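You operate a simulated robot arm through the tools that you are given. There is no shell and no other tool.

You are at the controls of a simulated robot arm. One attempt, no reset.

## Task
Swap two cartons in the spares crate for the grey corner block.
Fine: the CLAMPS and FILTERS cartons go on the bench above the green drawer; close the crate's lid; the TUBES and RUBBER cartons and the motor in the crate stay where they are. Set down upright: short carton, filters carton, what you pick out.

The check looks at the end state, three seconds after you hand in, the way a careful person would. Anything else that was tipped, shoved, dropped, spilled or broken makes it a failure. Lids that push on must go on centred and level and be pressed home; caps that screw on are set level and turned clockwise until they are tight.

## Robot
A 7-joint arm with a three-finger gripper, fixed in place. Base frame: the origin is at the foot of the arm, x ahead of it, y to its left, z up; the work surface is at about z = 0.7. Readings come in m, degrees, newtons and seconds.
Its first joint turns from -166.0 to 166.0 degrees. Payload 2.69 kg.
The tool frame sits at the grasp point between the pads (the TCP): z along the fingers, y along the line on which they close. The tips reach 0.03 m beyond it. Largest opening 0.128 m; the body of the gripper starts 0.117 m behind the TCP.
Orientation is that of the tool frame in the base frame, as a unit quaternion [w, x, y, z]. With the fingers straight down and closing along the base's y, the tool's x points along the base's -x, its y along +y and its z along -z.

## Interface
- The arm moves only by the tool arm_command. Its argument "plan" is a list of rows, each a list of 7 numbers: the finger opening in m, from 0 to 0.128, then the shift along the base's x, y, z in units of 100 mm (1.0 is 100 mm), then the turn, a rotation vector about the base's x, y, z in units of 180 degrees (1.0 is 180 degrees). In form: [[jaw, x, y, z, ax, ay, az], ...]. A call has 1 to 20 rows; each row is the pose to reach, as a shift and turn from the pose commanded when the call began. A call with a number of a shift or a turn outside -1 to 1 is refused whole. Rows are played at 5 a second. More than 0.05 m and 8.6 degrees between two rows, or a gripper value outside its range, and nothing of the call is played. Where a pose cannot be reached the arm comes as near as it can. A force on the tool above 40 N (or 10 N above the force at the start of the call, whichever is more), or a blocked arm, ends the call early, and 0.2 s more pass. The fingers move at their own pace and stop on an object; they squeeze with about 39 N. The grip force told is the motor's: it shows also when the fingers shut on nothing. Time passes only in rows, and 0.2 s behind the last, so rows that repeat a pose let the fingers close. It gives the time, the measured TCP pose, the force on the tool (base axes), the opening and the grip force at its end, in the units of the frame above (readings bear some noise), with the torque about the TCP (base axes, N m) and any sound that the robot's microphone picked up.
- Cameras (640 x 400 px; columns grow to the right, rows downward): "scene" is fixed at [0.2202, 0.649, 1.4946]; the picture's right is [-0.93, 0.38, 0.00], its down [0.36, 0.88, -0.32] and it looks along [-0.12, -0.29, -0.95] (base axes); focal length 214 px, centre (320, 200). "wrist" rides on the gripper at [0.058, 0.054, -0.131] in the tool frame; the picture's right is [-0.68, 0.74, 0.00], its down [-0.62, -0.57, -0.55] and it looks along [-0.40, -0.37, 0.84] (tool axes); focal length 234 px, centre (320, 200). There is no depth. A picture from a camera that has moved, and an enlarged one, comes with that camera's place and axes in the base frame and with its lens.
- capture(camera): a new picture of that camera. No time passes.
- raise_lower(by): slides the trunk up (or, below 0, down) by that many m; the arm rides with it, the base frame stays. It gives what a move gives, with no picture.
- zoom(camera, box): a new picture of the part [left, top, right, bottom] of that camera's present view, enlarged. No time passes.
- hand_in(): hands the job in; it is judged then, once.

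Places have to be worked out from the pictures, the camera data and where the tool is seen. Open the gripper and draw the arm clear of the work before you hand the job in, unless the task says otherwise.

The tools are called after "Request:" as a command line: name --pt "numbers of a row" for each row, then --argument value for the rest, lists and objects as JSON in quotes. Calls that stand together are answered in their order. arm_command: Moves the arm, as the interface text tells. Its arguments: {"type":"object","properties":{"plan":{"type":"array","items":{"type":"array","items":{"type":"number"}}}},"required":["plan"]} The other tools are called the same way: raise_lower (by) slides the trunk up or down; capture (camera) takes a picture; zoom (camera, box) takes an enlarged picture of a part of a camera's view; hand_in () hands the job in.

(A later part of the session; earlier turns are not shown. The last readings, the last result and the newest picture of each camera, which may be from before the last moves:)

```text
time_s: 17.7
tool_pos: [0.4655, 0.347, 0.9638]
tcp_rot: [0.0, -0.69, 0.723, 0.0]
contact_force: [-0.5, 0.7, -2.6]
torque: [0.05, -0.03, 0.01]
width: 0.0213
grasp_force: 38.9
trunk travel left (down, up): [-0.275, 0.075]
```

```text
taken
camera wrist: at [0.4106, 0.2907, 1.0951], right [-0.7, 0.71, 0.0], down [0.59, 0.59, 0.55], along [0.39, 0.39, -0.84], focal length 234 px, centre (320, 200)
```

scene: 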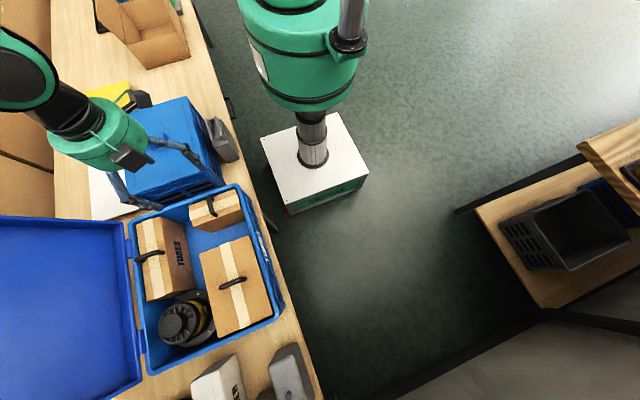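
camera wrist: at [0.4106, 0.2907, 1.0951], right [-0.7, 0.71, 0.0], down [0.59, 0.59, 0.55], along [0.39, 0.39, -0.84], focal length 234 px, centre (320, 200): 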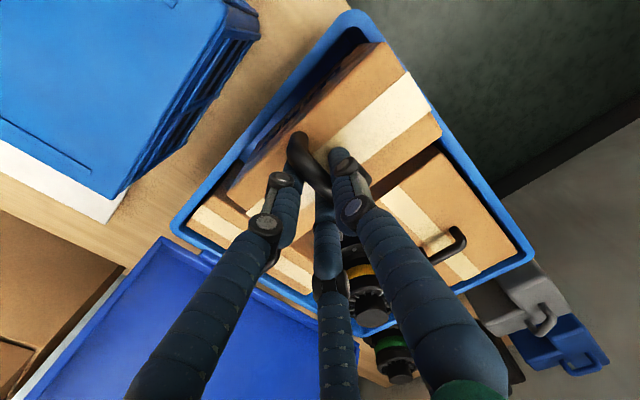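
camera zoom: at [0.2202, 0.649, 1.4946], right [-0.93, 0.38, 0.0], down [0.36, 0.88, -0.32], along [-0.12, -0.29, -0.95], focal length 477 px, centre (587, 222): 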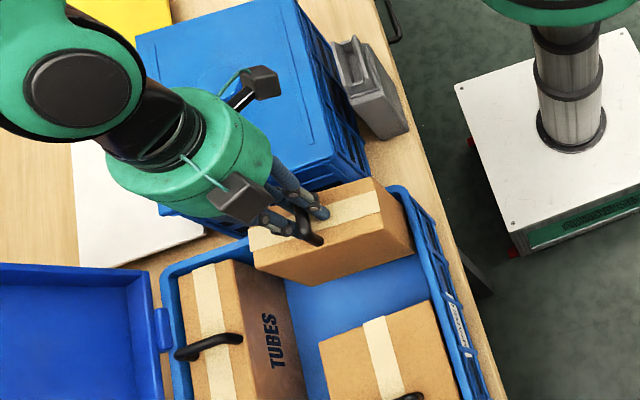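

The carton is lifted cleanly and weighs about 0.26 kg. I'll raise it well above the rims before carrying it sideways.

Request:
arm_command --pt "0.0 0.0 0.0 0.3 0 0 0" --pt "0.0 0.0 0.0 0.65 0 0 0" --pt "0.0 0.0 0.0 1.0 0 0 0"

Request:
arm_command --pt "0.0 0.0 0.0 0.35 0 0 0" --pt "0.0 0.0 0.0 0.7 0 0 0" --pt "0.0 0.0 0.0 1.0 0 0 0"

Request:
capture --camera "scene"

Request:
capture --camera "wrist"

```text
time_s: 18.5
tool_pos: [0.4695, 0.344, 1.0648]
tcp_rot: [0.0, -0.69, 0.723, 0.0]
contact_force: [0.0, -1.0, -2.4]
torque: [0.0, -0.06, -0.03]
width: 0.0211
grasp_force: 39.0
trunk travel left (down, up): [-0.275, 0.075]
```

```text
time_s: 19.3
tool_pos: [0.4684, 0.3436, 1.164]
tcp_rot: [-0.002, -0.69, 0.724, -0.001]
contact_force: [-0.8, -0.6, -4.1]
torque: [-0.01, -0.02, -0.01]
width: 0.0214
grasp_force: 39.0
trunk travel left (down, up): [-0.275, 0.075]
```

```text
taken
```

scene: 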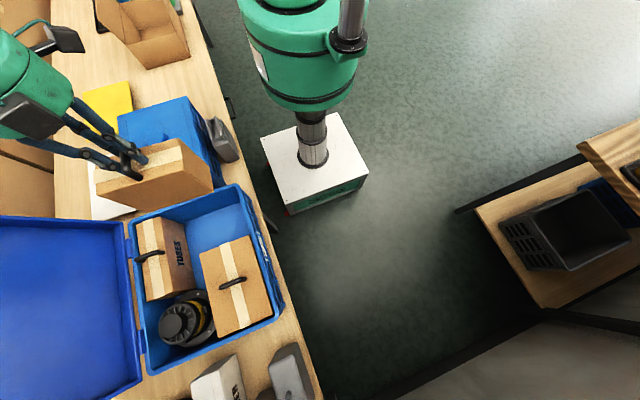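

```text
taken
camera wrist: at [0.413, 0.2885, 1.2947], right [-0.7, 0.71, 0.0], down [0.59, 0.59, 0.55], along [0.39, 0.38, -0.84], focal length 234 px, centre (320, 200)
```

wrist: 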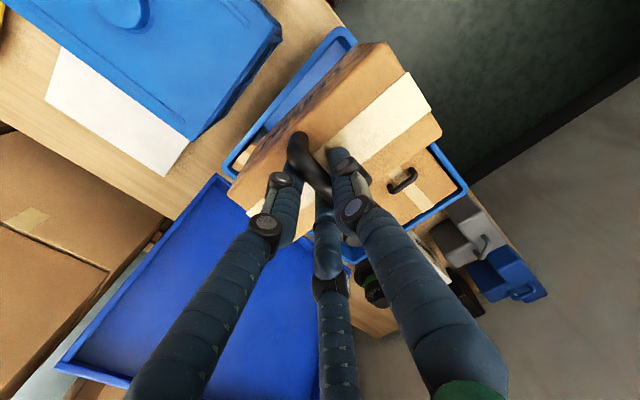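

I can see some lettering on the carton's −y side, so I'll zoom in to read the label before carrying it off.

Request:
zoom --camera "wrist" --box '[220, 30, 400, 210]'

Request:
zoom --camera "scene" --box '[90, 180, 300, 350]'

```text
2.22 times, centred on (310, 120) of wrist
camera zoom: at [0.413, 0.2885, 1.2947], right [-0.7, 0.71, 0.0], down [0.59, 0.59, 0.55], along [0.39, 0.38, -0.84], focal length 520 px, centre (342, 378)
```

zoom: 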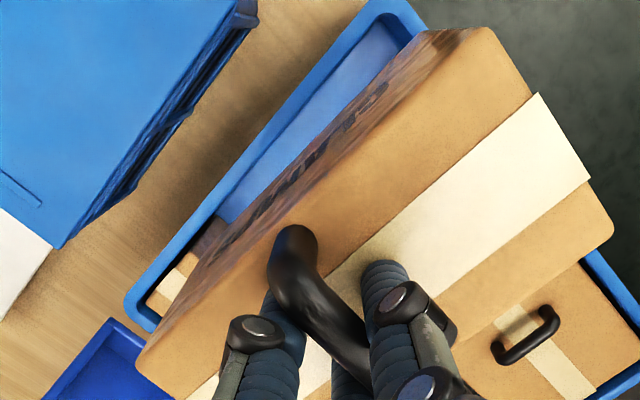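

```text
2.35 times, centred on (195, 265) of scene
camera zoom: at [0.2202, 0.649, 1.4946], right [-0.93, 0.38, 0.0], down [0.36, 0.88, -0.32], along [-0.12, -0.29, -0.95], focal length 505 px, centre (614, 47)
```

zoom: 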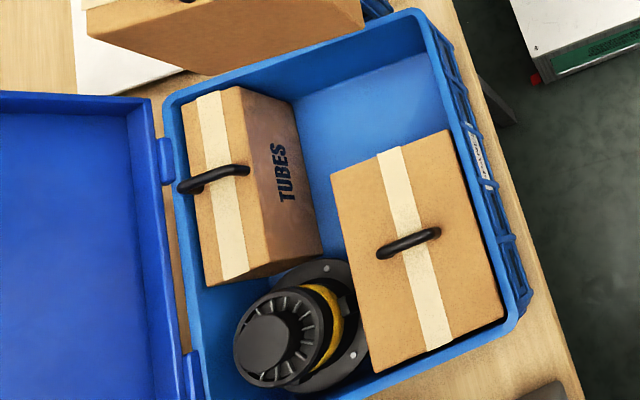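

The lettering is on the hidden −y side and too foreshortened to read, but only TUBES has to stay, so this carton goes out. I'll carry it across to the area above the green drawer, rotating the tool back toward yaw 0 on the way.

Request:
arm_command --pt "0.0 0.07 -0.33 0.1 0 0 -0.027" --pt "0.0 0.14 -0.66 0.2 0 0 -0.054" --pt "0.0 0.2 -0.99 0.3 0 0 -0.081"

Request:
arm_command --pt "0.0 0.07 -0.33 0.0 0 0 -0.027" --pt "0.0 0.14 -0.66 0.0 0 0 -0.054" --pt "0.0 0.2 -0.99 0.0 0 0 -0.081"

Request:
arm_command --pt "0.0 0.07 -0.33 0.0 0 0 -0.027" --pt "0.0 0.14 -0.66 0.0 0 0 -0.054" --pt "0.0 0.2 -0.99 0.0 0 0 -0.081"

Request:
capture --camera "wrist"

```text
time_s: 20.1
tool_pos: [0.487, 0.2448, 1.1961]
tcp_rot: [0.001, -0.592, 0.806, 0.0]
contact_force: [0.9, 0.3, -2.8]
torque: [-0.04, 0.01, 0.0]
width: 0.0212
grasp_force: 38.6
trunk travel left (down, up): [-0.275, 0.075]
```

```text
time_s: 20.9
tool_pos: [0.5082, 0.1454, 1.196]
tcp_rot: [0.0, -0.484, 0.875, 0.0]
contact_force: [0.6, -0.2, -2.7]
torque: [0.01, 0.04, 0.01]
width: 0.0213
grasp_force: 38.7
trunk travel left (down, up): [-0.275, 0.075]
```

```text
time_s: 21.7
tool_pos: [0.5269, 0.0464, 1.1952]
tcp_rot: [0.001, -0.371, 0.929, 0.0]
contact_force: [-0.4, -0.2, -2.7]
torque: [0.01, -0.03, -0.01]
width: 0.0213
grasp_force: 39.2
trunk travel left (down, up): [-0.275, 0.075]
```

```text
taken
camera wrist: at [0.4481, 0.0462, 1.3258], right [-0.02, 1.0, 0.0], down [0.84, 0.01, 0.55], along [0.55, 0.01, -0.84], focal length 234 px, centre (320, 200)
```

wrist: 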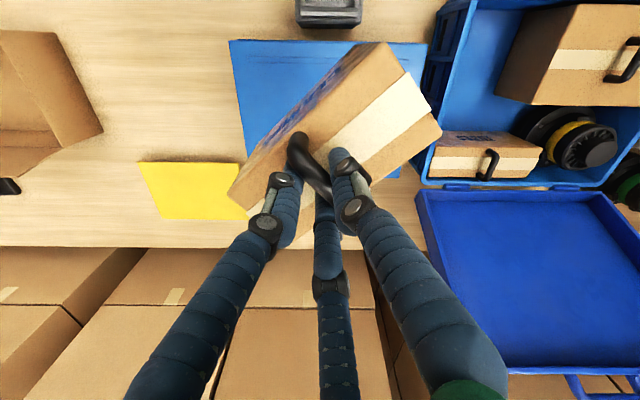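

The carton is held firmly and the bench beyond looks clear, with the yellow pad and the cardboard box farther out. I'll continue the carry.

Request:
arm_command --pt "0.0 0.07 -0.33 0.0 0 0 -0.027" --pt "0.0 0.14 -0.66 0.0 0 0 -0.054" --pt "0.0 0.2 -0.99 0.0 0 0 -0.081"

Request:
arm_command --pt "0.0 0.07 -0.33 0.0 0 0 -0.027" --pt "0.0 0.14 -0.66 0.0 0 0 -0.054" --pt "0.0 0.2 -0.99 0.0 0 0 -0.081"

Request:
arm_command --pt "0.0 0.07 -0.33 0.0 0 0 -0.027" --pt "0.0 0.14 -0.66 0.0 0 0 -0.054" --pt "0.0 0.2 -0.99 0.0 0 0 -0.081"

Request:
capture --camera "wrist"

Request:
capture --camera "scene"

```text
time_s: 22.5
tool_pos: [0.5466, -0.0526, 1.1938]
tcp_rot: [-0.001, -0.249, 0.969, 0.0]
contact_force: [0.1, 0.4, -3.2]
torque: [0.0, 0.04, 0.02]
width: 0.0213
grasp_force: 38.7
trunk travel left (down, up): [-0.275, 0.075]
```

```text
time_s: 23.3
tool_pos: [0.5667, -0.1476, 1.197]
tcp_rot: [0.001, -0.125, 0.992, 0.0]
contact_force: [-0.9, 0.7, -2.8]
torque: [-0.07, 0.0, -0.02]
width: 0.0212
grasp_force: 39.1
trunk travel left (down, up): [-0.275, 0.075]
```

```text
time_s: 24.1
tool_pos: [0.588, -0.2491, 1.1953]
tcp_rot: [0.0, 0.002, 1.0, 0.0]
contact_force: [-0.6, 0.0, -3.4]
torque: [-0.04, 0.02, 0.02]
width: 0.0211
grasp_force: 39.5
trunk travel left (down, up): [-0.275, 0.075]
```

```text
taken
camera wrist: at [0.5308, -0.194, 1.3249], right [0.68, 0.73, 0.0], down [0.61, -0.57, 0.55], along [0.4, -0.37, -0.84], focal length 234 px, centre (320, 200)
```

wrist: 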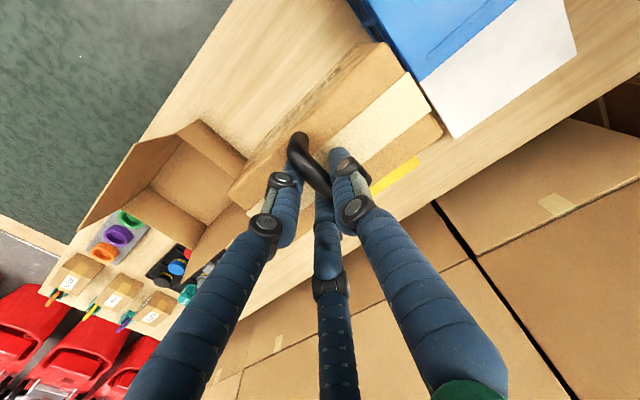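

```text
taken
```

scene: 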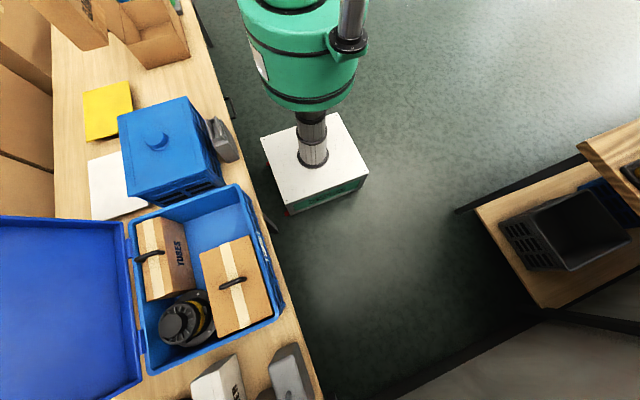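

The carton hangs upright over (0.588, −0.249), above the green drawer's span. I'll lower it in stages.

Request:
arm_command --pt "0.0 0.0 0.0 -0.33 0 0 0" --pt "0.0 0.0 0.0 -0.66 0 0 0" --pt "0.0 0.0 0.0 -1.0 0 0 0"

Request:
arm_command --pt "0.0 0.0 0.0 -0.33 0 0 0" --pt "0.0 0.0 0.0 -0.66 0 0 0" --pt "0.0 0.0 0.0 -1.0 0 0 0"

Request:
arm_command --pt "0.0 0.0 0.0 -0.33 0 0 0" --pt "0.0 0.0 0.0 -0.66 0 0 0" --pt "0.0 0.0 0.0 -0.95 0 0 0"

Request:
capture --camera "wrist"

```text
time_s: 24.9
tool_pos: [0.5881, -0.2498, 1.0954]
tcp_rot: [0.001, 0.001, 1.0, 0.0]
contact_force: [-0.1, 0.1, -2.6]
torque: [0.0, 0.0, 0.04]
width: 0.0211
grasp_force: 39.4
trunk travel left (down, up): [-0.275, 0.075]
```

```text
time_s: 25.7
tool_pos: [0.5887, -0.2488, 0.994]
tcp_rot: [0.0, 0.001, 1.0, 0.001]
contact_force: [-0.2, 0.2, -2.3]
torque: [0.02, 0.01, 0.01]
width: 0.0215
grasp_force: 38.7
trunk travel left (down, up): [-0.275, 0.075]
```

```text
time_s: 26.5
tool_pos: [0.5892, -0.2488, 0.8999]
tcp_rot: [0.0, 0.001, 1.0, 0.0]
contact_force: [-0.2, -0.1, -2.5]
torque: [-0.01, -0.01, -0.03]
width: 0.0214
grasp_force: 38.8
trunk travel left (down, up): [-0.275, 0.075]
```

```text
taken
camera wrist: at [0.5317, -0.1949, 1.0299], right [0.68, 0.73, 0.0], down [0.61, -0.57, 0.55], along [0.4, -0.37, -0.84], focal length 234 px, centre (320, 200)
```

wrist: 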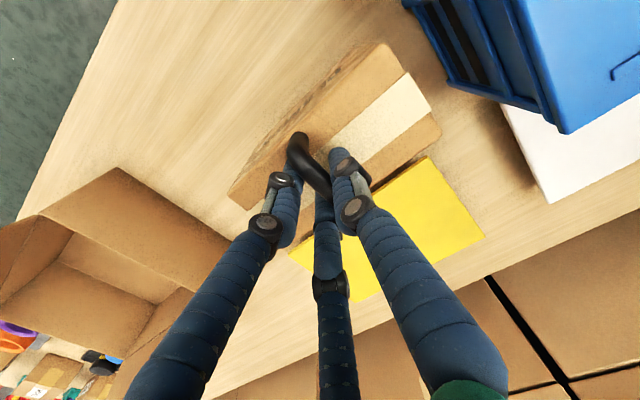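

The yellow pad starts at x≈0.745, well clear of the carton. I'll lower slowly to find contact with the bench.

Request:
arm_command --pt "0.0 0.0 0.0 -0.12 0 0 0" --pt "0.0 0.0 0.0 -0.24 0 0 0" --pt "0.0 0.0 0.0 -0.32 0 0 0" --pt "0.0 0.0 0.0 -0.36 0 0 0"

Request:
arm_command --pt "0.0 0.0 0.0 -0.03 0 0 0" --pt "0.0 0.0 0.0 -0.05 0 0 0" --pt "0.0 0.0 0.0 -0.07 0 0 0"

```text
time_s: 27.5
tool_pos: [0.5884, -0.249, 0.8618]
tcp_rot: [0.0, 0.001, 1.0, -0.001]
contact_force: [0.3, 0.5, -3.4]
torque: [-0.02, 0.0, -0.02]
width: 0.0215
grasp_force: 39.6
trunk travel left (down, up): [-0.275, 0.075]
```

```text
time_s: 28.3
tool_pos: [0.5876, -0.2493, 0.8566]
tcp_rot: [0.0, 0.001, 1.0, 0.0]
contact_force: [0.3, 0.3, -2.6]
torque: [0.0, -0.01, -0.03]
width: 0.0215
grasp_force: 38.6
trunk travel left (down, up): [-0.275, 0.075]
```

Still no contact at z≈0.857. I'll keep lowering in small steps.

Request:
arm_command --pt "0.0 0.0 0.0 -0.02 0 0 0" --pt "0.0 0.0 0.0 -0.04 0 0 0" --pt "0.0 0.0 0.0 -0.06 0 0 0"

Request:
zoom --camera "wrist" --box '[200, 20, 460, 240]'

```text
time_s: 29.0
tool_pos: [0.5874, -0.2501, 0.8561]
tcp_rot: [0.001, 0.001, 1.0, -0.001]
contact_force: [-8.7, 3.9, 24.6]
torque: [0.16, 0.47, 0.05]
width: 0.0212
grasp_force: 39.1
trunk travel left (down, up): [-0.275, 0.075]
stopped in row 3: the force on the tool passed its limit at 44 N (the readings are from after the stop); the commanded pose is now the measured one
```

```text
1.82 times, centred on (330, 130) of wrist
camera zoom: at [0.5305, -0.1955, 0.9859], right [0.68, 0.73, 0.0], down [0.61, -0.57, 0.55], along [0.4, -0.37, -0.83], focal length 426 px, centre (302, 327)
```

zoom: 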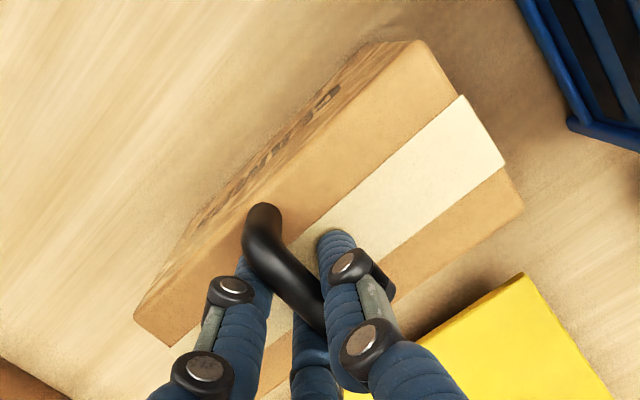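

The carton has touched down at TCP z≈0.856. I'll back off 2 mm to release the pressure, open to 60 mm, then rise straight up.

Request:
arm_command --pt "0.0 0.0 0.0 0.02 0 0 0" --pt "0.0 0.0 0.0 0.02 0 0 0"

Request:
arm_command --pt "0.04 0.0 0.0 0.0 0 0 0" --pt "0.06 0.0 0.0 0.0 0 0 0" --pt "0.06 0.0 0.0 0.0 0 0 0"

Request:
zoom --camera "wrist" --box '[200, 20, 460, 240]'

```text
time_s: 29.6
tool_pos: [0.5891, -0.2496, 0.8555]
tcp_rot: [0.001, 0.002, 1.0, -0.001]
contact_force: [-0.8, 0.8, 1.4]
torque: [0.01, 0.04, -0.03]
width: 0.0215
grasp_force: 38.7
trunk travel left (down, up): [-0.275, 0.075]
```

```text
time_s: 30.4
tool_pos: [0.5894, -0.2502, 0.8573]
tcp_rot: [0.001, 0.002, 1.0, -0.001]
contact_force: [-0.6, 0.1, 0.1]
torque: [0.02, -0.03, -0.01]
width: 0.0602
grasp_force: 0.1
trunk travel left (down, up): [-0.275, 0.075]
```

```text
1.82 times, centred on (330, 130) of wrist
camera zoom: at [0.5314, -0.1959, 0.9865], right [0.68, 0.73, 0.0], down [0.61, -0.57, 0.55], along [0.4, -0.37, -0.84], focal length 426 px, centre (302, 327)
```

zoom: 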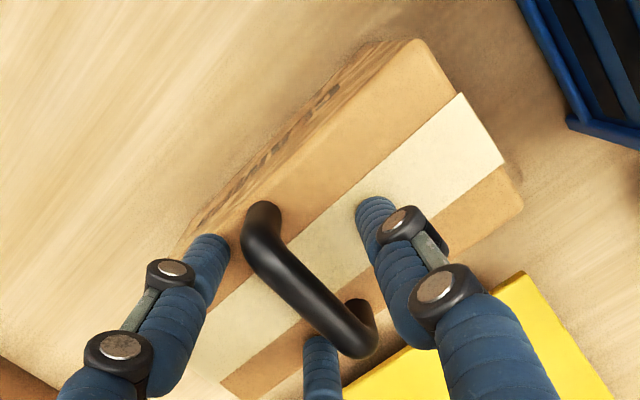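

The carton stands upright and free. I'll rise straight up, clear of the handle.

Request:
arm_command --pt "0.06 0.0 0.0 0.25 0 0 0" --pt "0.06 0.0 0.0 0.6 0 0 0" --pt "0.06 0.0 0.0 1.0 0 0 0"

Request:
arm_command --pt "0.06 0.0 0.0 0.35 0 0 0" --pt "0.06 0.0 0.0 0.7 0 0 0" --pt "0.06 0.0 0.0 1.0 0 0 0"

Request:
capture --camera "wrist"

```text
time_s: 31.2
tool_pos: [0.5884, -0.2512, 0.9574]
tcp_rot: [0.001, 0.002, 1.0, 0.0]
contact_force: [-0.2, 0.7, 0.5]
torque: [0.01, -0.01, -0.02]
width: 0.0601
grasp_force: 0.1
trunk travel left (down, up): [-0.275, 0.075]
```

```text
time_s: 32.0
tool_pos: [0.5884, -0.2493, 1.0578]
tcp_rot: [0.001, 0.002, 1.0, 0.0]
contact_force: [0.0, 0.1, 0.1]
torque: [-0.05, 0.01, -0.03]
width: 0.0601
grasp_force: 0.1
trunk travel left (down, up): [-0.275, 0.075]
```

```text
taken
camera wrist: at [0.5309, -0.1951, 1.1886], right [0.68, 0.73, 0.0], down [0.61, -0.57, 0.55], along [0.4, -0.37, -0.84], focal length 234 px, centre (320, 200)
```

wrist: 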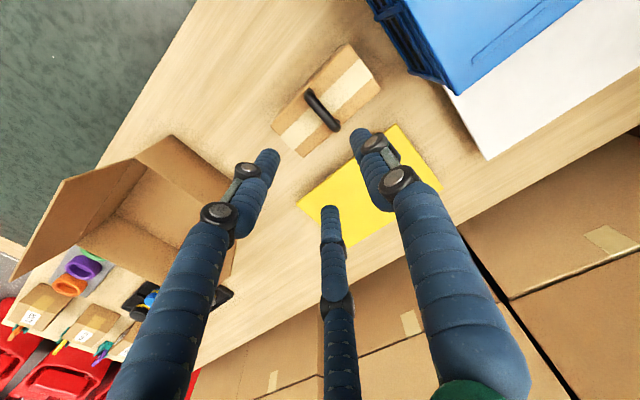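

The short carton stands upright on the bench. I'll travel back over to the large carton in the crate.

Request:
arm_command --pt "0.06 -0.07 0.47 0.1 0 0 0" --pt "0.06 -0.14 0.94 0.2 0 0 0"

Request:
arm_command --pt "0.06 -0.07 0.47 0.1 0 0 0" --pt "0.06 -0.14 0.94 0.2 0 0 0"

Request:
arm_command --pt "0.06 -0.07 0.47 0.1 0 0 0" --pt "0.06 -0.14 0.94 0.2 0 0 0"

Request:
arm_command --pt "0.06 -0.07 0.47 0 0 0 0" --pt "0.06 -0.14 0.94 0 0 0 0"

Request:
arm_command --pt "0.06 -0.07 0.47 0 0 0 0" --pt "0.06 -0.14 0.94 0 0 0 0"

Request:
arm_command --pt "0.06 -0.07 0.47 0 0 0 0" --pt "0.06 -0.14 0.94 0 0 0 0"

Request:
arm_command --pt "0.06 -0.07 0.47 0 0 0 0" --pt "0.06 -0.14 0.94 0 0 0 0"

Request:
arm_command --pt "0.06 -0.07 0.47 0 0 0 0" --pt "0.06 -0.14 0.94 0 0 0 0"

Request:
capture --camera "wrist"

Request:
capture --camera "scene"

```text
time_s: 32.6
tool_pos: [0.5738, -0.1544, 1.0782]
tcp_rot: [0.001, 0.002, 1.0, -0.002]
contact_force: [-0.7, 1.0, 0.6]
torque: [-0.05, -0.02, -0.03]
width: 0.0599
grasp_force: 0.1
trunk travel left (down, up): [-0.275, 0.075]
```

```text
time_s: 33.2
tool_pos: [0.5571, -0.0604, 1.0969]
tcp_rot: [0.001, 0.001, 1.0, -0.001]
contact_force: [-1.0, 0.8, 0.7]
torque: [-0.07, -0.06, -0.01]
width: 0.06
grasp_force: 0.1
trunk travel left (down, up): [-0.275, 0.075]
```

```text
time_s: 33.8
tool_pos: [0.5474, 0.0341, 1.1188]
tcp_rot: [0.001, 0.002, 1.0, 0.0]
contact_force: [-0.8, -0.1, -0.5]
torque: [-0.09, -0.01, 0.02]
width: 0.0599
grasp_force: 0.1
trunk travel left (down, up): [-0.275, 0.075]
```

```text
time_s: 34.4
tool_pos: [0.5341, 0.1288, 1.1173]
tcp_rot: [0.001, 0.002, 1.0, -0.001]
contact_force: [-0.5, 1.0, -0.3]
torque: [-0.11, -0.02, 0.01]
width: 0.0599
grasp_force: 0.2
trunk travel left (down, up): [-0.275, 0.075]
```

```text
time_s: 35.0
tool_pos: [0.5197, 0.2238, 1.1167]
tcp_rot: [0.001, 0.002, 1.0, -0.001]
contact_force: [-1.0, 0.5, -0.5]
torque: [-0.1, 0.0, 0.03]
width: 0.0599
grasp_force: 0.1
trunk travel left (down, up): [-0.275, 0.075]
```

```text
time_s: 35.6
tool_pos: [0.5057, 0.3159, 1.1156]
tcp_rot: [0.001, 0.001, 1.0, -0.001]
contact_force: [0.2, -0.1, -0.1]
torque: [-0.1, -0.01, -0.02]
width: 0.0604
grasp_force: 0.0
trunk travel left (down, up): [-0.275, 0.075]
```

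```text
time_s: 36.2
tool_pos: [0.4922, 0.4108, 1.1152]
tcp_rot: [0.0, 0.002, 1.0, -0.002]
contact_force: [0.4, 0.4, -0.9]
torque: [-0.1, -0.02, 0.02]
width: 0.0601
grasp_force: 0.1
trunk travel left (down, up): [-0.275, 0.075]
```

```text
time_s: 36.8
tool_pos: [0.4786, 0.5045, 1.1158]
tcp_rot: [0.001, 0.001, 1.0, -0.002]
contact_force: [-0.2, 0.9, 0.2]
torque: [-0.07, -0.01, -0.02]
width: 0.0601
grasp_force: 0.0
trunk travel left (down, up): [-0.275, 0.075]
```

```text
taken
camera wrist: at [0.4204, 0.5584, 1.246], right [0.68, 0.73, 0.0], down [0.61, -0.57, 0.55], along [0.4, -0.38, -0.83], focal length 234 px, centre (320, 200)
```

wrist: 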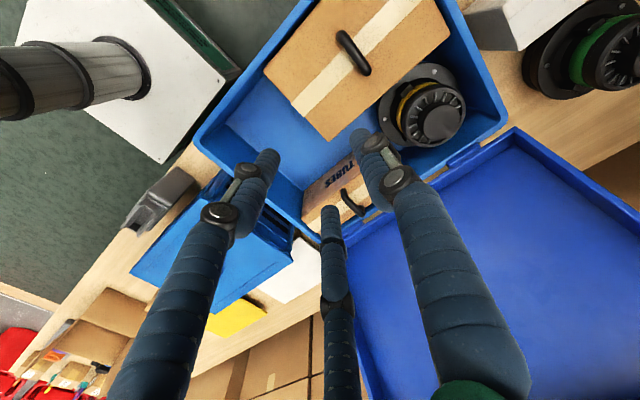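

```text
taken
```

scene: 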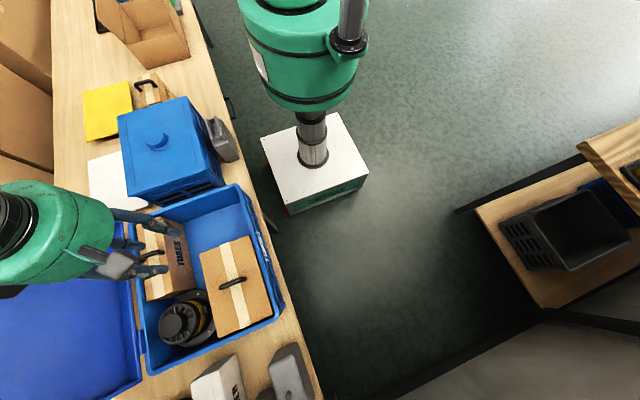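

The big carton's bar measures about (0.460, 0.589, 0.847), turned roughly −2° from x. I'll move above it with the TCP at y≈0.582, which leaves clearance for the three fingers.

Request:
arm_command --pt "0.06 -0.06 0.25 -0.3 0 0 -0.005" --pt "0.06 -0.12 0.5 -0.6 0 0 -0.01" --pt "0.06 -0.19 0.78 -1.0 0 0 -0.012"

Request:
arm_command --pt "0.06 0 0 -0.3 0 0 0" --pt "0.06 0 0 -0.6 0 0 0" --pt "0.06 0 0 -0.85 0 0 0"

Request:
capture --camera "wrist"

Request:
zoom --camera "wrist" --box '[200, 60, 440, 260]'

```text
time_s: 37.6
tool_pos: [0.4601, 0.5808, 1.0193]
tcp_rot: [0.001, 0.021, 1.0, 0.0]
contact_force: [0.2, 0.1, 1.3]
torque: [0.01, 0.02, -0.02]
width: 0.0601
grasp_force: 0.0
trunk travel left (down, up): [-0.275, 0.075]
```

```text
time_s: 38.4
tool_pos: [0.4601, 0.5811, 0.932]
tcp_rot: [0.002, 0.021, 1.0, 0.0]
contact_force: [0.0, 0.7, 0.6]
torque: [-0.03, 0.07, 0.01]
width: 0.06
grasp_force: 0.1
trunk travel left (down, up): [-0.275, 0.075]
```

```text
taken
camera wrist: at [0.404, 0.6379, 1.0619], right [0.71, 0.71, 0.0], down [0.59, -0.59, 0.55], along [0.39, -0.39, -0.84], focal length 234 px, centre (320, 200)
```

wrist: 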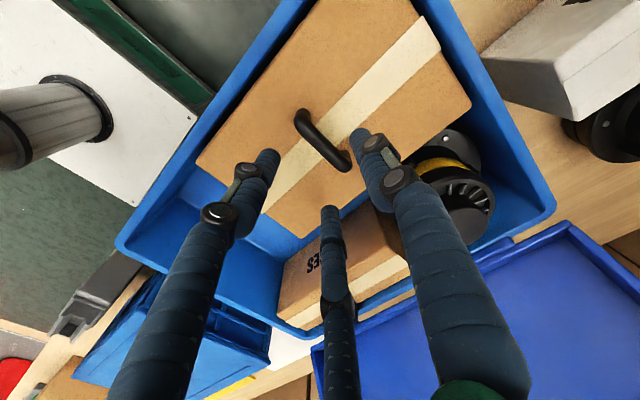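

```text
2.00 times, centred on (320, 160) of wrist
camera zoom: at [0.404, 0.6379, 1.0619], right [0.71, 0.71, 0.0], down [0.59, -0.59, 0.55], along [0.39, -0.39, -0.84], focal length 468 px, centre (320, 280)
```

zoom: 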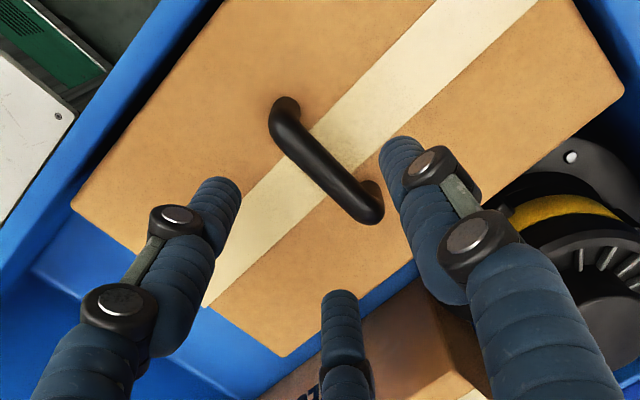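

The bar centre is at (0.459, 0.588), about 6.5 mm toward the single finger, which is what I want. I'll descend to z≈0.872.

Request:
arm_command --pt "0.06 0 0 -0.2 0 0 0" --pt "0.06 0 0 -0.4 0 0 0" --pt "0.06 0 0 -0.52 0 0 0" --pt "0.06 0 0 -0.6 0 0 0"

Request:
zoom --camera "wrist" --box '[200, 80, 440, 280]'

Request:
zoom --camera "scene" --box '[120, 200, 320, 350]'

```text
time_s: 39.4
tool_pos: [0.4588, 0.5812, 0.8709]
tcp_rot: [0.001, 0.021, 1.0, 0.0]
contact_force: [0.1, 0.0, -0.1]
torque: [0.05, 0.04, 0.02]
width: 0.0601
grasp_force: 0.1
trunk travel left (down, up): [-0.275, 0.075]
```

```text
2.00 times, centred on (320, 180) of wrist
camera zoom: at [0.4032, 0.6379, 1.0018], right [0.71, 0.71, 0.0], down [0.59, -0.59, 0.55], along [0.39, -0.39, -0.84], focal length 468 px, centre (320, 240)
```

zoom: 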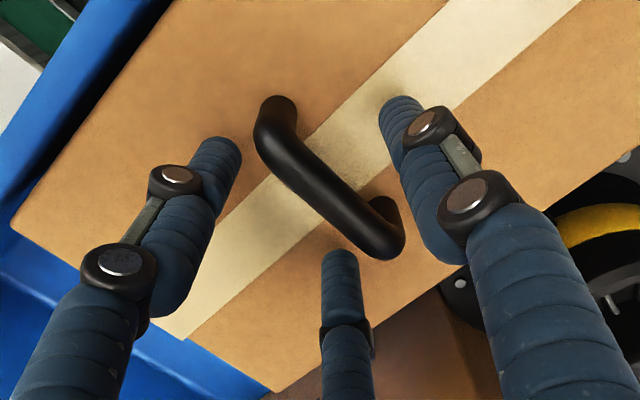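

```text
2.67 times, centred on (220, 275) of scene
camera zoom: at [0.2202, 0.649, 1.4946], right [-0.93, 0.38, 0.0], down [0.36, 0.88, -0.32], along [-0.12, -0.29, -0.95], focal length 572 px, centre (587, 0)
```

zoom: 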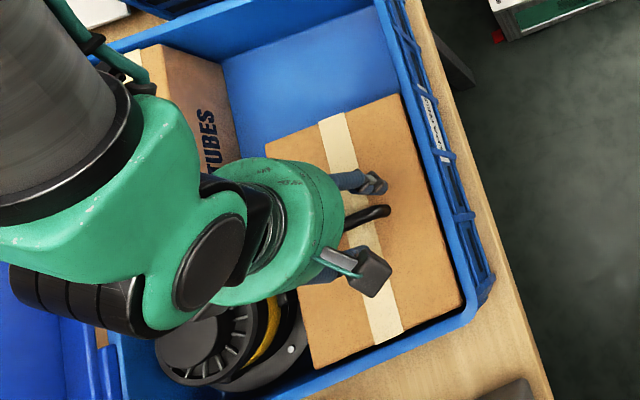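

The fingers straddle the bar without contact. I'll go 5 mm lower and close.

Request:
arm_command --pt "0.06 0 0 -0.03 0 0 0" --pt "0.06 0 0 -0.05 0 0 0" --pt "0.04 0 0 -0.05 0 0 0" --pt "0.02 0 0 -0.05 0 0 0" --pt "0.0 0 0 -0.05 0 0 0" --pt "0.0 0 0 -0.05 0 0 0" --pt "0.0 0 0 -0.05 0 0 0"

Request:
zoom --camera "wrist" --box '[200, 80, 440, 280]'

```text
time_s: 41.0
tool_pos: [0.4581, 0.5799, 0.8669]
tcp_rot: [0.0, 0.021, 1.0, -0.001]
contact_force: [0.4, 0.2, -0.2]
torque: [-0.01, -0.01, 0.12]
width: 0.0217
grasp_force: 39.0
trunk travel left (down, up): [-0.275, 0.075]
```

```text
2.00 times, centred on (320, 180) of wrist
camera zoom: at [0.4032, 0.6367, 0.9963], right [0.71, 0.71, 0.0], down [0.59, -0.59, 0.55], along [0.39, -0.39, -0.83], focal length 468 px, centre (320, 240)
```

zoom: 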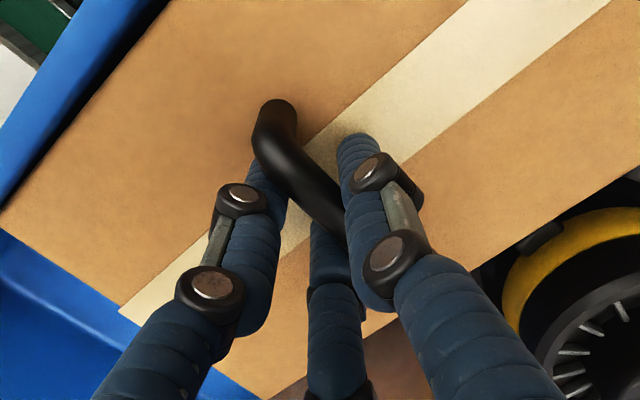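

The grip is at 21.7 mm again, with 39 N. I'll lift slowly straight up, watching for contact with the motor or the walls.

Request:
arm_command --pt "0.0 0.0 0.0 0.1 0 0 0" --pt "0.0 0.0 0.0 0.25 0 0 0" --pt "0.0 0.0 0.0 0.4 0 0 0" --pt "0.0 0.0 0.0 0.6 0 0 0" --pt "0.0 0.0 0.0 0.8 0 0 0" --pt "0.0 0.0 0.0 1.0 0 0 0"

Request:
zoom --camera "scene" --box '[80, 180, 320, 360]'

Request:
capture --camera "wrist"

```text
time_s: 42.4
tool_pos: [0.4577, 0.5792, 0.9655]
tcp_rot: [0.001, 0.022, 1.0, -0.001]
contact_force: [0.8, 0.5, -5.6]
torque: [-0.04, 0.01, 0.02]
width: 0.0217
grasp_force: 39.0
trunk travel left (down, up): [-0.275, 0.075]
```

```text
2.22 times, centred on (200, 270) of scene
camera zoom: at [0.2202, 0.649, 1.4946], right [-0.93, 0.38, 0.0], down [0.36, 0.88, -0.32], along [-0.12, -0.29, -0.95], focal length 477 px, centre (587, 44)
```

zoom: 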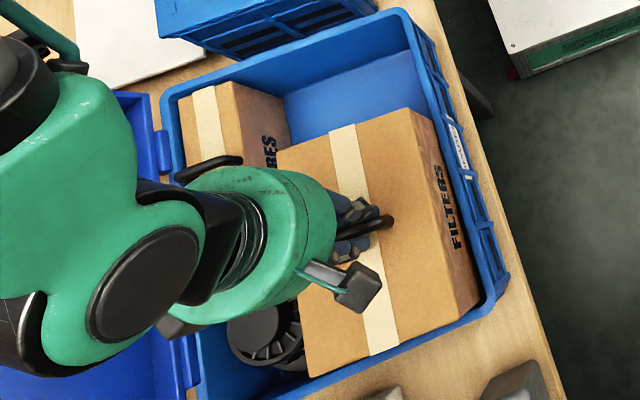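

```text
taken
camera wrist: at [0.4032, 0.6359, 1.0959], right [0.71, 0.71, 0.0], down [0.59, -0.59, 0.55], along [0.39, -0.39, -0.84], focal length 234 px, centre (320, 200)
```

wrist: 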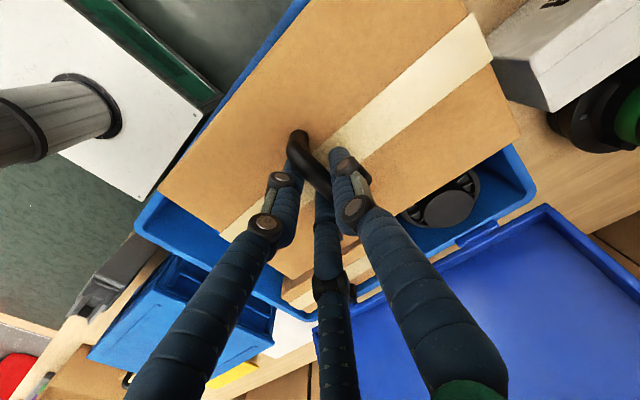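

This is the FILTERS carton, labelled on its −x side and weighing about 0.6 kg, so the short one is CLAMPS. I'll lift it higher before carrying it across.

Request:
arm_command --pt "0.0 0.0 0.0 0.3 0 0 0" --pt "0.0 0.0 0.0 0.65 0 0 0" --pt "0.0 0.0 0.0 1.0 0 0 0"

Request:
arm_command --pt "0.0 0.0 0.0 0.35 0 0 0" --pt "0.0 0.0 0.0 0.7 0 0 0" --pt "0.0 0.0 0.0 1.0 0 0 0"

Request:
arm_command --pt "0.0 0.0 -0.3 0.1 0 0 0" --pt "0.0 0.0 -0.6 0.2 0 0 0" --pt "0.0 -0.02 -0.93 0.3 0 0 0"

Request:
capture --camera "scene"

```text
time_s: 43.2
tool_pos: [0.458, 0.5789, 1.0657]
tcp_rot: [0.0, 0.021, 1.0, -0.002]
contact_force: [-0.4, 0.1, -6.7]
torque: [0.0, -0.05, 0.03]
width: 0.0216
grasp_force: 39.1
trunk travel left (down, up): [-0.275, 0.075]
```

```text
time_s: 44.0
tool_pos: [0.4582, 0.581, 1.1674]
tcp_rot: [0.0, 0.021, 1.0, -0.002]
contact_force: [-1.6, -0.2, -6.7]
torque: [0.0, 0.02, 0.0]
width: 0.0216
grasp_force: 39.2
trunk travel left (down, up): [-0.275, 0.075]
```

```text
time_s: 44.8
tool_pos: [0.458, 0.4865, 1.197]
tcp_rot: [0.001, 0.021, 1.0, 0.0]
contact_force: [0.1, 0.3, -5.9]
torque: [-0.08, -0.01, 0.02]
width: 0.0215
grasp_force: 39.3
trunk travel left (down, up): [-0.275, 0.075]
```

```text
taken
```

scene: 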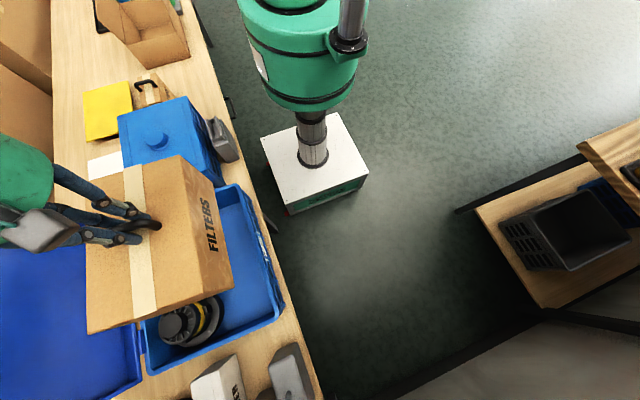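

The FILTERS carton is clear of the crate and level. I'll carry it on toward the bench above the green drawer.

Request:
arm_command --pt "0.0 0.0 -0.31 0.0 0 0 0" --pt "0.0 -0.01 -0.62 0.0 0 0 0" --pt "0.0 -0.02 -0.93 0.0 0 0 0"

Request:
arm_command --pt "0.0 0.0 -0.31 0.0 0 0 0" --pt "0.0 -0.01 -0.62 0.0 0 0 0" --pt "0.0 -0.02 -0.93 0.0 0 0 0"

Request:
arm_command --pt "0.0 0.0 -0.31 0.0 0 0 0" --pt "0.0 -0.01 -0.62 0.0 0 0 0" --pt "0.0 -0.02 -0.93 0.0 0 0 0"

Request:
arm_command --pt "0.0 0.0 -0.31 0.0 0 0 0" --pt "0.0 -0.01 -0.62 0.0 0 0 0" --pt "0.0 -0.02 -0.93 0.0 0 0 0"

Request:
arm_command --pt "0.0 0.0 -0.31 0.0 0 0 0" --pt "0.0 -0.01 -0.62 0.0 0 0 0" --pt "0.0 -0.02 -0.93 0.0 0 0 0"

Request:
arm_command --pt "0.0 0.0 -0.31 0.0 0 0 0" --pt "0.0 -0.01 -0.62 0.0 0 0 0" --pt "0.0 -0.02 -0.93 0.0 0 0 0"

Request:
arm_command --pt "0.0 0.0 -0.31 0.0 0 0 0" --pt "0.0 -0.01 -0.62 0.0 0 0 0" --pt "0.0 -0.02 -0.93 0.0 0 0 0"

Request:
capture --camera "wrist"

Request:
capture --camera "scene"

```text
time_s: 45.6
tool_pos: [0.4529, 0.3933, 1.1966]
tcp_rot: [0.001, 0.021, 1.0, -0.001]
contact_force: [-0.5, -0.5, -5.7]
torque: [-0.02, 0.0, 0.0]
width: 0.0215
grasp_force: 39.0
trunk travel left (down, up): [-0.275, 0.075]
```

```text
time_s: 46.4
tool_pos: [0.4518, 0.2995, 1.1952]
tcp_rot: [0.001, 0.021, 1.0, -0.001]
contact_force: [-0.4, -0.3, -6.0]
torque: [-0.02, 0.0, 0.04]
width: 0.0217
grasp_force: 39.0
trunk travel left (down, up): [-0.275, 0.075]
```

```text
time_s: 47.2
tool_pos: [0.4491, 0.2051, 1.197]
tcp_rot: [0.0, 0.019, 1.0, 0.0]
contact_force: [-0.1, -0.7, -6.3]
torque: [-0.01, 0.01, 0.01]
width: 0.0215
grasp_force: 38.7
trunk travel left (down, up): [-0.275, 0.075]
```

```text
time_s: 48.0
tool_pos: [0.4475, 0.1148, 1.196]
tcp_rot: [0.001, 0.021, 1.0, -0.001]
contact_force: [-0.3, -0.8, -6.4]
torque: [-0.04, 0.04, 0.02]
width: 0.0215
grasp_force: 39.1
trunk travel left (down, up): [-0.275, 0.075]
```

```text
time_s: 48.8
tool_pos: [0.4461, 0.0213, 1.196]
tcp_rot: [0.001, 0.02, 1.0, 0.0]
contact_force: [-0.4, -0.2, -5.5]
torque: [0.01, 0.02, 0.03]
width: 0.0214
grasp_force: 38.8
trunk travel left (down, up): [-0.275, 0.075]
```

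```text
time_s: 49.6
tool_pos: [0.4428, -0.0696, 1.1977]
tcp_rot: [0.001, 0.022, 1.0, -0.001]
contact_force: [0.3, -0.4, -5.4]
torque: [-0.02, 0.01, -0.04]
width: 0.0215
grasp_force: 38.6
trunk travel left (down, up): [-0.275, 0.075]
```

```text
time_s: 50.4
tool_pos: [0.4402, -0.1629, 1.1974]
tcp_rot: [0.001, 0.021, 1.0, -0.001]
contact_force: [0.2, -0.8, -6.2]
torque: [-0.01, 0.0, 0.0]
width: 0.0216
grasp_force: 39.4
trunk travel left (down, up): [-0.275, 0.075]
```

```text
taken
camera wrist: at [0.3849, -0.1062, 1.3268], right [0.71, 0.71, 0.0], down [0.59, -0.59, 0.55], along [0.39, -0.39, -0.84], focal length 234 px, centre (320, 200)
```

wrist: 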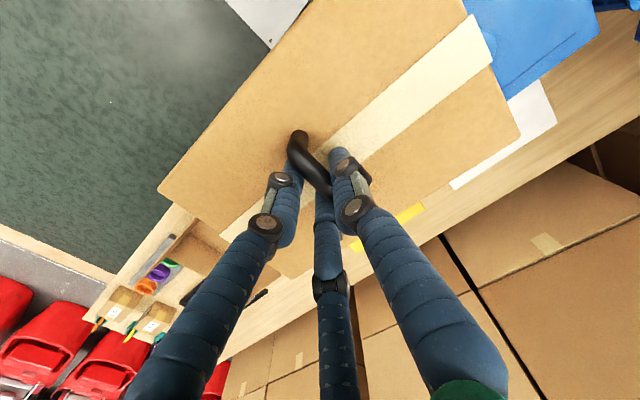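

```text
taken
```

scene: 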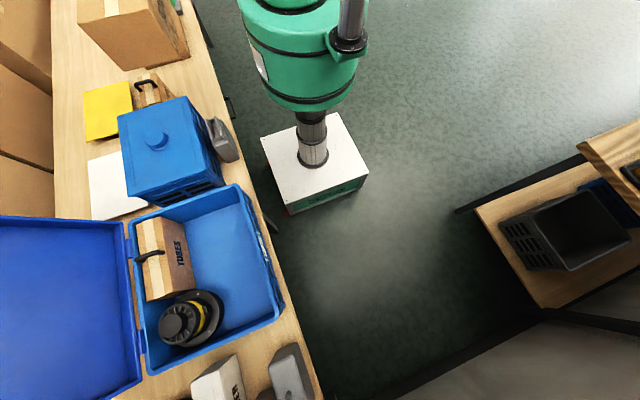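

The crate's front half is now empty. I'll move the last stretch to y≈−0.255 and start lowering.

Request:
arm_command --pt "0.0 0.0 -0.31 0.0 0 0 0" --pt "0.0 0.0 -0.62 0.0 0 0 0" --pt "0.0 0.0 -0.91 0.0 0 0 0"

Request:
arm_command --pt "0.0 0.0 0.0 -0.33 0 0 0" --pt "0.0 0.0 0.0 -0.66 0 0 0" --pt "0.0 0.0 0.0 -1.0 0 0 0"

Request:
arm_command --pt "0.0 0.0 0.0 -0.33 0 0 0" --pt "0.0 0.0 0.0 -0.66 0 0 0" --pt "0.0 0.0 0.0 -1.0 0 0 0"

Request:
capture --camera "wrist"

Request:
zoom --camera "scene" --box '[60, 0, 260, 150]'

```text
time_s: 51.2
tool_pos: [0.4403, -0.2579, 1.1953]
tcp_rot: [0.001, 0.021, 1.0, 0.001]
contact_force: [-0.4, -0.5, -5.7]
torque: [-0.02, 0.03, 0.02]
width: 0.0217
grasp_force: 38.9
trunk travel left (down, up): [-0.275, 0.075]
```

```text
time_s: 52.0
tool_pos: [0.4413, -0.2574, 1.0965]
tcp_rot: [0.001, 0.021, 1.0, -0.001]
contact_force: [0.3, 0.2, -5.2]
torque: [-0.06, 0.02, 0.01]
width: 0.0214
grasp_force: 39.3
trunk travel left (down, up): [-0.275, 0.075]
```

```text
time_s: 52.8
tool_pos: [0.4398, -0.2546, 0.9971]
tcp_rot: [0.002, 0.021, 1.0, -0.001]
contact_force: [0.1, 0.4, -5.6]
torque: [-0.01, 0.03, 0.0]
width: 0.0216
grasp_force: 38.5
trunk travel left (down, up): [-0.275, 0.075]
```

```text
taken
camera wrist: at [0.3855, -0.1988, 1.1266], right [0.71, 0.71, 0.0], down [0.59, -0.59, 0.55], along [0.39, -0.39, -0.83], focal length 234 px, centre (320, 200)
```

wrist: 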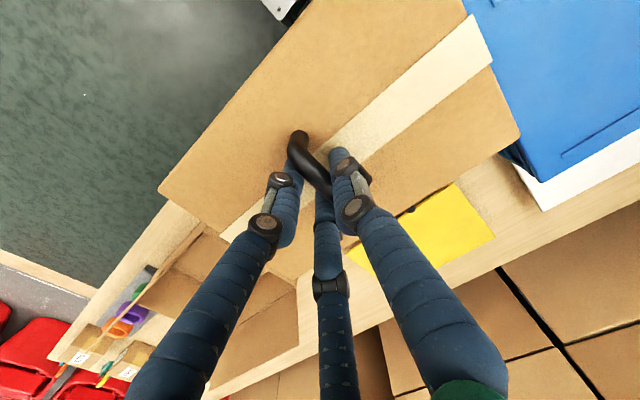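

```text
2.67 times, centred on (160, 75) of scene
camera zoom: at [0.2202, 0.649, 1.4946], right [-0.93, 0.38, 0.0], down [0.36, 0.88, -0.32], along [-0.12, -0.29, -0.95], focal length 572 px, centre (747, 533)
```

zoom: 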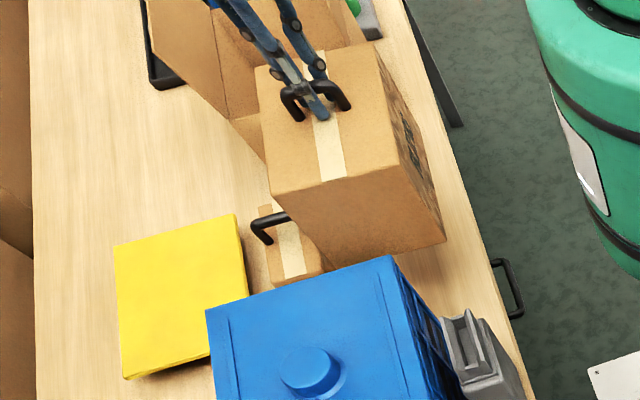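

The bench's front edge is only about 1–2 cm from the carton's front face by my estimate. I'll shift 12 mm inward (+x) and lower to z≈0.90.

Request:
arm_command --pt "0.0 0.06 0.0 -0.2 0 0 0" --pt "0.0 0.12 0.0 -0.5 0 0 0" --pt "0.0 0.12 0.0 -0.8 0 0 0" --pt "0.0 0.12 0.0 -0.95 0 0 0"

Request:
capture --camera "wrist"

Request:
zoom --camera "scene" --box '[100, 40, 260, 140]'

```text
time_s: 53.8
tool_pos: [0.4549, -0.2559, 0.9028]
tcp_rot: [0.001, 0.02, 1.0, -0.001]
contact_force: [-0.7, -0.2, -5.3]
torque: [-0.04, 0.0, 0.03]
width: 0.0217
grasp_force: 39.0
trunk travel left (down, up): [-0.275, 0.075]
```

```text
taken
camera wrist: at [0.3983, -0.1991, 1.0326], right [0.71, 0.71, 0.0], down [0.59, -0.59, 0.55], along [0.39, -0.39, -0.83], focal length 234 px, centre (320, 200)
```

wrist: 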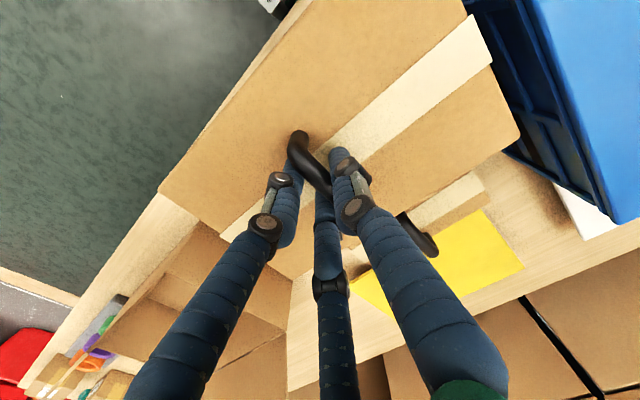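

```text
4.00 times, centred on (180, 90) of scene
camera zoom: at [0.2202, 0.649, 1.4946], right [-0.93, 0.38, 0.0], down [0.36, 0.88, -0.32], along [-0.12, -0.29, -0.95], focal length 858 px, centre (880, 640)
```

zoom: 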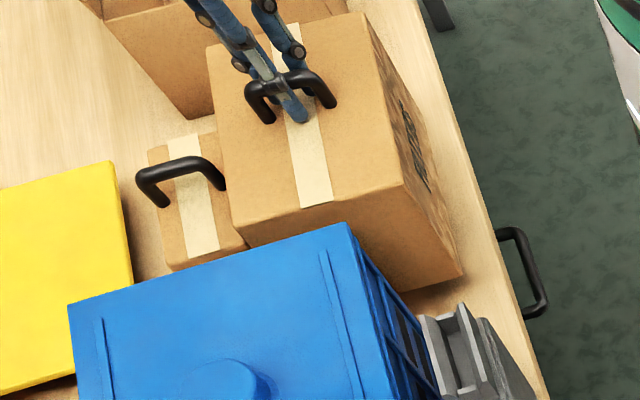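

Clearances look fine: the edge margin is good, there's about 14 mm to CLAMPS and 6 cm to the closed blue box. I'll lower gently to touchdown.

Request:
arm_command --pt "0.0 0.0 0.0 -0.12 0 0 0" --pt "0.0 0.0 0.0 -0.24 0 0 0" --pt "0.0 0.0 0.0 -0.34 0 0 0" --pt "0.0 0.0 0.0 -0.38 0 0 0"

Request:
arm_command --pt "0.0 0.0 0.0 -0.02 0 0 0" --pt "0.0 0.0 0.0 -0.04 0 0 0" --pt "0.0 0.0 0.0 -0.06 0 0 0"

```text
time_s: 54.8
tool_pos: [0.4534, -0.2544, 0.8632]
tcp_rot: [0.002, 0.021, 1.0, -0.001]
contact_force: [-0.6, -0.3, -5.9]
torque: [-0.03, -0.02, 0.02]
width: 0.0219
grasp_force: 39.1
trunk travel left (down, up): [-0.275, 0.075]
```

```text
time_s: 55.6
tool_pos: [0.4535, -0.2564, 0.8586]
tcp_rot: [0.001, 0.02, 1.0, -0.001]
contact_force: [-0.1, 0.9, 2.1]
torque: [0.02, 0.6, 0.01]
width: 0.0217
grasp_force: 39.0
trunk travel left (down, up): [-0.275, 0.075]
```

The carton has just touched down: Fz went from −5.9 to +2.1 N. I'll ease down 2 mm more to seat it flat.

Request:
arm_command --pt "0.0 0.0 0.0 -0.01 0 0 0" --pt "0.0 0.0 0.0 -0.02 0 0 0"

Request:
zoom --camera "scene" --box '[100, 40, 260, 140]'

```text
time_s: 56.2
tool_pos: [0.4535, -0.2566, 0.8589]
tcp_rot: [0.001, 0.021, 1.0, -0.001]
contact_force: [-6.6, 7.6, 27.7]
torque: [0.18, 0.57, 0.08]
width: 0.0214
grasp_force: 38.8
trunk travel left (down, up): [-0.275, 0.075]
stopped in row 2: the force on the tool passed its limit at 44 N (the readings are from after the stop); the commanded pose is now the measured one
```

```text
4.00 times, centred on (180, 90) of scene
camera zoom: at [0.2202, 0.649, 1.4946], right [-0.93, 0.38, 0.0], down [0.36, 0.88, -0.32], along [-0.12, -0.29, -0.95], focal length 858 px, centre (880, 640)
```

zoom: 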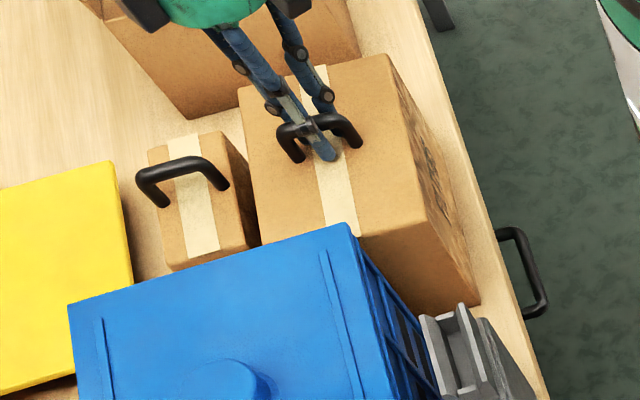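

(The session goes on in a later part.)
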